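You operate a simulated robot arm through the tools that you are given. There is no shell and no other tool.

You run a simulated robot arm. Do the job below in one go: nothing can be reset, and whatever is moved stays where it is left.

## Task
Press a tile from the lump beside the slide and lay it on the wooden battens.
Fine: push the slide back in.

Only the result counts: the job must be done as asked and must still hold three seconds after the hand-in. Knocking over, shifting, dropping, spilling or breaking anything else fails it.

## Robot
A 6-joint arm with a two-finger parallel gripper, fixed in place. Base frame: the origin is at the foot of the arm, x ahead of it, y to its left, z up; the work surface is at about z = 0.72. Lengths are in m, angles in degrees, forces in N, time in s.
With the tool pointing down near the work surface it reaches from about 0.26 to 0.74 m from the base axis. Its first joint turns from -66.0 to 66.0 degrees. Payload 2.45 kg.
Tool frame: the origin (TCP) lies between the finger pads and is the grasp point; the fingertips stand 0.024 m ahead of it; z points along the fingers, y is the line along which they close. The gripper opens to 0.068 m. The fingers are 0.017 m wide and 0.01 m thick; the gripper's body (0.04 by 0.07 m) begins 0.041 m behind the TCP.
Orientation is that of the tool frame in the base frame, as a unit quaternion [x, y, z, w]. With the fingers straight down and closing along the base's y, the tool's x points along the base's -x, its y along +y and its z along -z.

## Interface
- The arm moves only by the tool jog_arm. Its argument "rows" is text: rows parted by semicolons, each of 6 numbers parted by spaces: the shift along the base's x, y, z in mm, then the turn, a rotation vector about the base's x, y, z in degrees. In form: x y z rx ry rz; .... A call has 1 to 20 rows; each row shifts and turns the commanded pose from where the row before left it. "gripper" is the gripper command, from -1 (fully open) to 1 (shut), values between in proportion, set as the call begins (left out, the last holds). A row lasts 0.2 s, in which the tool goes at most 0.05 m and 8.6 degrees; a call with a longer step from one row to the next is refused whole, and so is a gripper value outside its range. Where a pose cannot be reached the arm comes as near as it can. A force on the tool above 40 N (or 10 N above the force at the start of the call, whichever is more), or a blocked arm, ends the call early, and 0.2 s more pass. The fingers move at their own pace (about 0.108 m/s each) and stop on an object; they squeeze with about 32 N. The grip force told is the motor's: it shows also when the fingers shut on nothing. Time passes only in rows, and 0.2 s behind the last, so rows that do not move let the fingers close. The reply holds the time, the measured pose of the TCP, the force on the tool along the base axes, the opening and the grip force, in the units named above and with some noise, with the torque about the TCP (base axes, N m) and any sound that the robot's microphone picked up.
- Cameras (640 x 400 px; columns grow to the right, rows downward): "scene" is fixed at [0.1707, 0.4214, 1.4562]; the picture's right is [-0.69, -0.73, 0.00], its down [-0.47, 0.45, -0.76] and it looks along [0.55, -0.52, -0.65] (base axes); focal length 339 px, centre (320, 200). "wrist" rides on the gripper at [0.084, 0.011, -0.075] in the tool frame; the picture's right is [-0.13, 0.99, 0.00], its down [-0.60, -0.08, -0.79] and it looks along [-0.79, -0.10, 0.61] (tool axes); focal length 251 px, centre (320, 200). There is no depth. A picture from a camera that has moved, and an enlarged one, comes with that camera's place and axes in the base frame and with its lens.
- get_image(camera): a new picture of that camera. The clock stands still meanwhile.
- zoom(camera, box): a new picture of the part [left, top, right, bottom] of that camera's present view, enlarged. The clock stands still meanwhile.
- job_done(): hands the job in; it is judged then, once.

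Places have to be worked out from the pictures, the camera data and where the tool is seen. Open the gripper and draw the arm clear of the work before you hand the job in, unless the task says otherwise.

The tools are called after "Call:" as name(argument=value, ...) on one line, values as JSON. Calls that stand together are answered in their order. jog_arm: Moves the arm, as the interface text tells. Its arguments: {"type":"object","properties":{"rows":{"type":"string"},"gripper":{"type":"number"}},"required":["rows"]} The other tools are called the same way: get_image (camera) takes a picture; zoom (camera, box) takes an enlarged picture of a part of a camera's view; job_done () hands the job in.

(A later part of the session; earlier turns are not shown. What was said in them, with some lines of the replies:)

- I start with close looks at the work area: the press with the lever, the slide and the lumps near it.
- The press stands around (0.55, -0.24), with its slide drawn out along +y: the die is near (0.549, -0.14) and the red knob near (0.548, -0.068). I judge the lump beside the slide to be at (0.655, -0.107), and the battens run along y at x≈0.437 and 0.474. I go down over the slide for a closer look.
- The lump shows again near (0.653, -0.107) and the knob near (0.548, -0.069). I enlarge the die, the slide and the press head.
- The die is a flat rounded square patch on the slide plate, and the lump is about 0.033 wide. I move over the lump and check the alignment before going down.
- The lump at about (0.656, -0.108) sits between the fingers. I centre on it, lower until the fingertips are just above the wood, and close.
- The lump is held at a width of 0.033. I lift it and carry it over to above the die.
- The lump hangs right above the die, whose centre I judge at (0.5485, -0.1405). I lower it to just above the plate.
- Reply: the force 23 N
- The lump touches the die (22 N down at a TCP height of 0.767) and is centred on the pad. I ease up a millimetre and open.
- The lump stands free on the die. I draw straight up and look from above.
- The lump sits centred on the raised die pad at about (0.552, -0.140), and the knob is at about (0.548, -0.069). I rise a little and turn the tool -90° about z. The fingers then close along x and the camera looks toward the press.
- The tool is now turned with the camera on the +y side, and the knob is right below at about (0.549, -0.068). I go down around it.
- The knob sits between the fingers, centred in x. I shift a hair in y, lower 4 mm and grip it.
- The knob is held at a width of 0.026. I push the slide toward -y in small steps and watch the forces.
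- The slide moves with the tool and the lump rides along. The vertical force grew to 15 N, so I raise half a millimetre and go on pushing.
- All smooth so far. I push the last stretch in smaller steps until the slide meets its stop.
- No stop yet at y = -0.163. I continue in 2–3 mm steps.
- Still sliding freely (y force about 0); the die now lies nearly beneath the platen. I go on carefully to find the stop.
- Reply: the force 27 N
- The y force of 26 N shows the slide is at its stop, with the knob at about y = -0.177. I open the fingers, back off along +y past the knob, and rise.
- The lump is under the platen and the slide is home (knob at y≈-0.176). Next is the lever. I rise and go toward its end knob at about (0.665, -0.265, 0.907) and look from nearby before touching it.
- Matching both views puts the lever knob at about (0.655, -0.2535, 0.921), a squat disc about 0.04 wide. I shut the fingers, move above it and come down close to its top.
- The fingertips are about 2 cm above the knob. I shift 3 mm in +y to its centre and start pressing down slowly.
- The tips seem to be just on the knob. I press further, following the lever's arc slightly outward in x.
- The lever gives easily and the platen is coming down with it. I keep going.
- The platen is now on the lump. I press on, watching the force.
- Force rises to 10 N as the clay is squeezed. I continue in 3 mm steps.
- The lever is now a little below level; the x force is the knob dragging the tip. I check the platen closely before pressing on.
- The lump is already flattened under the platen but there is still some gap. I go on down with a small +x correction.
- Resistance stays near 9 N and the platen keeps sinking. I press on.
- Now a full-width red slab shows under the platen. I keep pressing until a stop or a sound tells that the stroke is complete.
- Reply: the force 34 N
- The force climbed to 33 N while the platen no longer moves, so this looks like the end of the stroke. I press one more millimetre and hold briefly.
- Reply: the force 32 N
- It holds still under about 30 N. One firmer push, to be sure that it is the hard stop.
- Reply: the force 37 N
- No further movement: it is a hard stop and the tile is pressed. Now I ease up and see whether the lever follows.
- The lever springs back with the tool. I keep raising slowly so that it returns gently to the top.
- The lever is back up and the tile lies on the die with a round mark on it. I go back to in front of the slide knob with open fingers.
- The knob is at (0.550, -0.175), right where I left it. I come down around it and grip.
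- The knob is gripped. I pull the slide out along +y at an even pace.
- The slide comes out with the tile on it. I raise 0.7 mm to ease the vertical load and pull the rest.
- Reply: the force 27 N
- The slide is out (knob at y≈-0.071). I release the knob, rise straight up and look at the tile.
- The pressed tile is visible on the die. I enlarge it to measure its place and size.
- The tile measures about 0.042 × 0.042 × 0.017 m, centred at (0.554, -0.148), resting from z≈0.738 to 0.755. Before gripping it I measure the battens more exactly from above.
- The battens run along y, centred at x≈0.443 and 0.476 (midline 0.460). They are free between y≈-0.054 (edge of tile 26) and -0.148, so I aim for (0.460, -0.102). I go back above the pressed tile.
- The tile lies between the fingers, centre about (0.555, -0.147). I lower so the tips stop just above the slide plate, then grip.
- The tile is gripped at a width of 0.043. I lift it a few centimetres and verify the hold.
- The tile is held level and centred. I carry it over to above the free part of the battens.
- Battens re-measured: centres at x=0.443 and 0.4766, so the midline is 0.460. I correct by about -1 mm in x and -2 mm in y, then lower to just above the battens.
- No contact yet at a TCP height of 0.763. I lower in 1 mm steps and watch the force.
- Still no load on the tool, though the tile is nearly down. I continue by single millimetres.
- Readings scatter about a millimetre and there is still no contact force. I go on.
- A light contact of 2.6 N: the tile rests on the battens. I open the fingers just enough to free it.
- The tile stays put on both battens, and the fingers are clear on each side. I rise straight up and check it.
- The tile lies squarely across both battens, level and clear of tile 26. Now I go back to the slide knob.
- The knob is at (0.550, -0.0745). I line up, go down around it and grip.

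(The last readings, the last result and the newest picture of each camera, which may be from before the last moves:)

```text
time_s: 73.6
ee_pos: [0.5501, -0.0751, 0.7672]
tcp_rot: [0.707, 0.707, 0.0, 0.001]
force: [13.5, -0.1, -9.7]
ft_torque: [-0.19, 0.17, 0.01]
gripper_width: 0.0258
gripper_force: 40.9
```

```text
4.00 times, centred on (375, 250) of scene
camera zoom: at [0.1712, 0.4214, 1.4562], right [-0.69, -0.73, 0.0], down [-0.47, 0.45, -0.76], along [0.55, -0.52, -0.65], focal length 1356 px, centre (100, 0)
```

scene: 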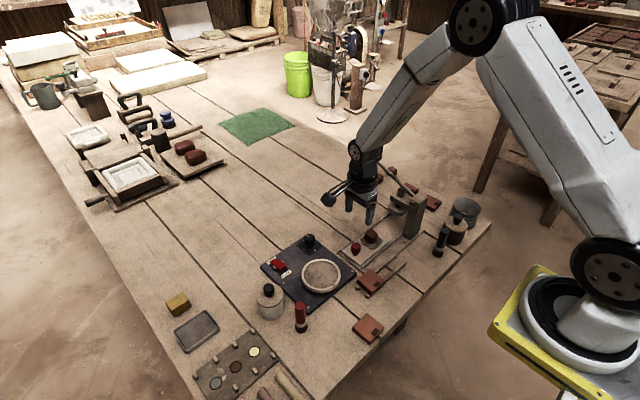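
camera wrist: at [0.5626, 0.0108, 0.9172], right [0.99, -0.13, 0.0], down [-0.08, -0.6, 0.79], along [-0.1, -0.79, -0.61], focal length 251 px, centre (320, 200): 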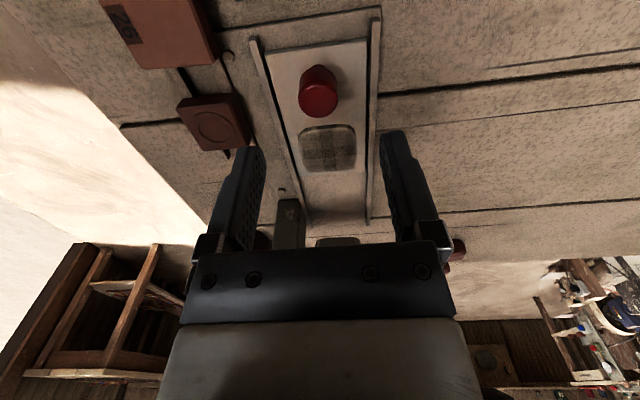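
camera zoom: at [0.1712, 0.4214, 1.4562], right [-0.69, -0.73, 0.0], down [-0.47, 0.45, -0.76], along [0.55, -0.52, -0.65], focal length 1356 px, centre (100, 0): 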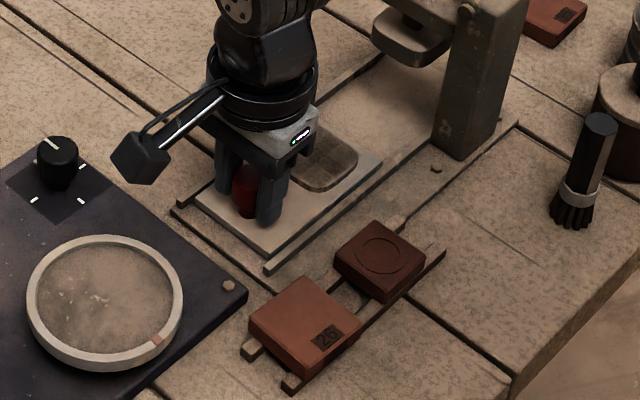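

Gripped. I ease the sideways load a little and push the slide back in.

Call:
jog_arm(rows="0.6 -3 -0.3 0 0 0; 0 -6 0 0 0 0; 0 -6 0 0 0 0; 0 -6 0 0 0 0; 0 -6 0 0 0 0; 0 -6 0 0 0 0; 0 -6 0 0 0 0; 0 -6 0 0 0 0; 0 -6 0 0 0 0; 0 -6 0 0 0 0; 0 0 0 0 0 0")

Call:
jog_arm(rows="0 -6 0.3 0 0 0; 0 -6 0 0 0 0; 0 -6 0 0 0 0; 0 -6 0 0 0 0; 0 -5 0 0 0 0; 0 0 0 0 0 0")

Call:
zoom(camera="scene", box=[320, 180, 448, 260])

```text
time_s: 76.0
ee_pos: [0.5495, -0.1319, 0.7683]
tcp_rot: [0.708, 0.707, -0.001, 0.0]
force: [9.3, 0.1, -5.0]
ft_torque: [0.19, -0.31, 0.01]
gripper_width: 0.0256
gripper_force: 41.3
```

```text
time_s: 77.4
ee_pos: [0.5497, -0.161, 0.7677]
tcp_rot: [0.706, 0.708, 0.0, 0.0]
force: [10.4, 0.2, -4.8]
ft_torque: [0.53, 0.27, 0.06]
gripper_width: 0.0257
gripper_force: 40.5
```

```text
5.00 times, centred on (384, 220) of scene
camera zoom: at [0.171, 0.4214, 1.4562], right [-0.69, -0.73, 0.0], down [-0.47, 0.45, -0.76], along [0.55, -0.52, -0.65], focal length 1695 px, centre (0, 100)
```

zoom: 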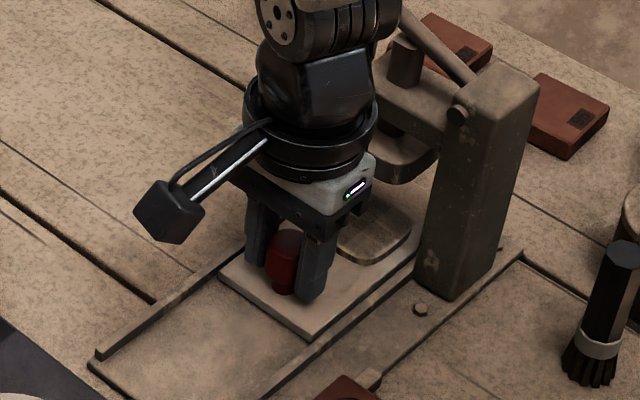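

Still about 15 mm to the stop. I push on in small steps until the y force shows it.

Call:
jog_arm(rows="0 -4 0 0 0 0; 0 -4 0 0 0 0; 0 -3 0 0 0 0; 0 -2 0 0 0 0; 0 -2 0 0 0 0; 0 -2 0 0 0 0; 0 -2 0 0 0 0; 0 0 0 0 0 0")

Call:
zoom(camera="scene", box=[320, 180, 448, 260])

```text
time_s: 79.2
ee_pos: [0.5506, -0.1774, 0.767]
tcp_rot: [0.706, 0.708, 0.0, -0.001]
force: [-4.7, 16.4, 20.8]
ft_torque: [0.19, -0.27, 0.01]
gripper_width: 0.0259
gripper_force: 41.5
```

```text
5.00 times, centred on (384, 220) of scene
camera zoom: at [0.1702, 0.4219, 1.4561], right [-0.69, -0.73, 0.0], down [-0.47, 0.45, -0.76], along [0.55, -0.52, -0.65], focal length 1695 px, centre (0, 100)
```

zoom: 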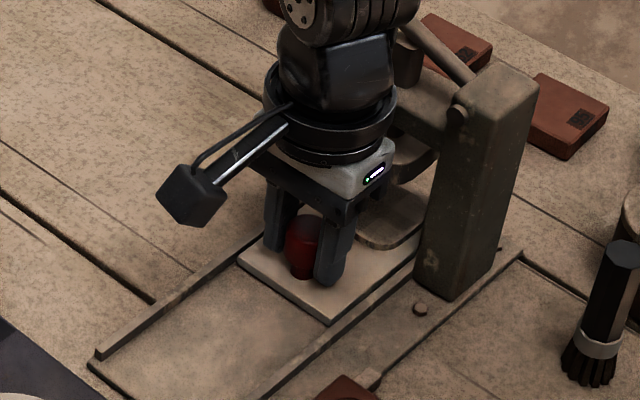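

The y force of 16 N and the slide corner at the same place as before show it is at the stop. I give it one last millimetre, then release and back off along +y.

Call:
jog_arm(rows="0 -1.5 0 0 0 0; 0 0 0 0 0 0")

Call:
jog_arm(rows="0 0 0 0 0 0; 0 0 0 0 0 0; 0 0 0 0 0 0", gripper=-0.7)

Call:
jog_arm(rows="0 10 0 0 0 0; 0 20 2 0 0 0; 0 20 10 0 0 0; 0 20 30 0 0 0; 0 0 40 0 0 0; 0 0 45 0 0 0; 0 0 45 0 0 0; 0 0 45 0 0 0; 0 0 0 0 0 0")

Call:
get_image(camera="scene")

Call:
zoom(camera="scene", box=[340, 180, 450, 300])

Call:
get_image(camera="wrist")

```text
time_s: 79.8
ee_pos: [0.5495, -0.1779, 0.7659]
tcp_rot: [0.707, 0.708, 0.0, 0.0]
force: [1.8, 25.2, 10.8]
ft_torque: [0.17, -0.31, 0.03]
gripper_width: 0.0257
gripper_force: 40.7
```

```text
time_s: 80.6
ee_pos: [0.5497, -0.1808, 0.768]
tcp_rot: [0.707, 0.707, 0.001, -0.001]
force: [-0.7, -0.2, -0.7]
ft_torque: [0.0, 0.01, -0.01]
gripper_width: 0.0577
gripper_force: 0.1
```

```text
time_s: 82.6
ee_pos: [0.5499, -0.1106, 0.9838]
tcp_rot: [0.707, 0.707, 0.0, 0.0]
force: [0.2, 0.0, 0.1]
ft_torque: [0.01, 0.01, -0.01]
gripper_width: 0.0576
gripper_force: 0.0
```

```text
taken
```

scene: 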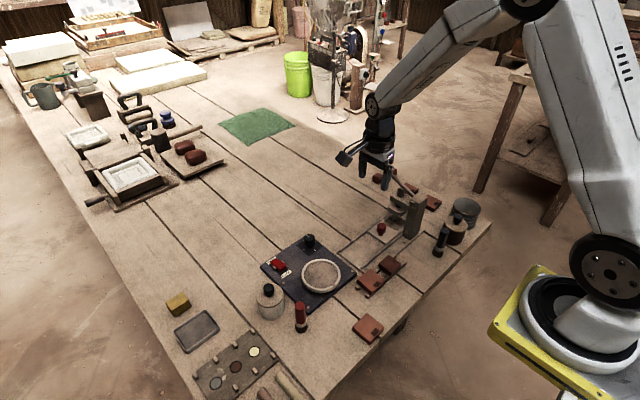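

```text
3.33 times, centred on (395, 240) of scene
camera zoom: at [0.1707, 0.4214, 1.4562], right [-0.69, -0.73, 0.0], down [-0.47, 0.45, -0.76], along [0.55, -0.52, -0.65], focal length 1130 px, centre (70, 67)
```

zoom: 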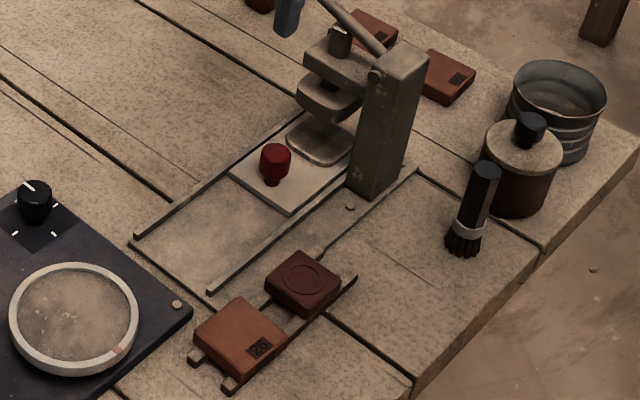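

```text
taken
camera wrist: at [0.5609, -0.0262, 1.0582], right [0.99, -0.13, 0.0], down [-0.08, -0.6, 0.79], along [-0.1, -0.79, -0.61], focal length 251 px, centre (320, 200)
```

wrist: 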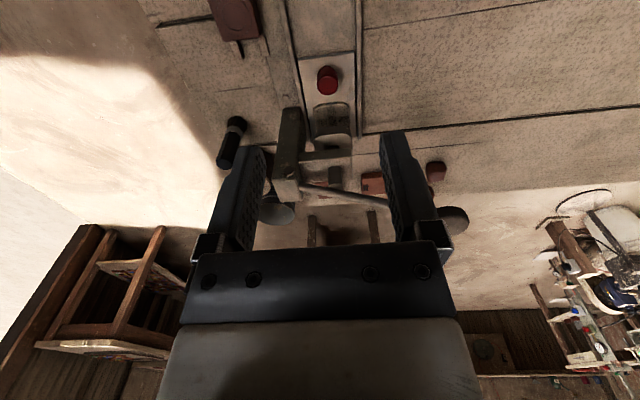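

The slide is home, the press is up, and the new tile lies on the battens beside tile 26. I open the gripper fully, draw the arm up and clear, and take a last look.

Call:
jog_arm(rows="-5 5 40 0 0 0; -10 5 40 0 0 0; -10 5 40 0 0 0; -10 5 40 0 0 0; 0 0 0 0 0 0; 0 0 0 0 0 0", gripper=-1)

Call:
zoom(camera="scene", box=[340, 240, 430, 300])

Call:
zoom(camera="scene", box=[330, 140, 480, 250])

```text
time_s: 84.0
ee_pos: [0.5156, -0.0904, 1.1471]
tcp_rot: [0.707, 0.707, -0.001, 0.0]
force: [-0.6, 0.5, 0.2]
ft_torque: [0.0, -0.01, -0.02]
gripper_width: 0.0682
gripper_force: 0.1
```

```text
6.67 times, centred on (385, 270) of scene
camera zoom: at [0.1707, 0.4214, 1.4562], right [-0.69, -0.73, 0.0], down [-0.47, 0.45, -0.76], along [0.55, -0.52, -0.65], focal length 2261 px, centre (-113, -267)
```

zoom: 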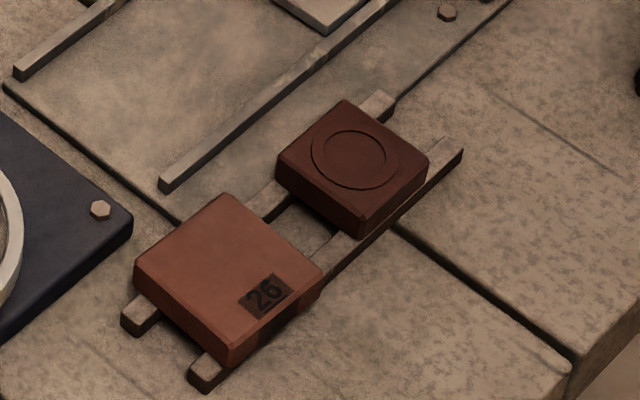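

```text
3.64 times, centred on (405, 195) of scene
camera zoom: at [0.1707, 0.4214, 1.4562], right [-0.69, -0.73, 0.0], down [-0.47, 0.45, -0.76], along [0.55, -0.52, -0.65], focal length 1233 px, centre (11, 218)
```

zoom: 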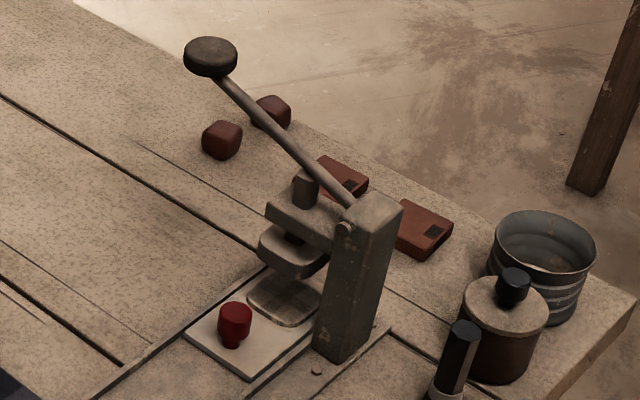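

The tile rests on both battens, the slide is fully in and the lever is up. Nothing else has moved, and the arm is clear with its gripper open. I hand the job in.

Call:
job_done()

```text
The job is handed in.
```

I pressed the lump beside the slide into a tile and laid it on the wooden battens, next to tile 26. I then pushed the slide back in to its stop.

In the last pictures the tile lies flat across both battens, and the press lever is back up. I saw nothing else knocked or shifted. The arm is drawn up clear of the work with its gripper open, and the job is handed in. No verdict came back with the hand-in.
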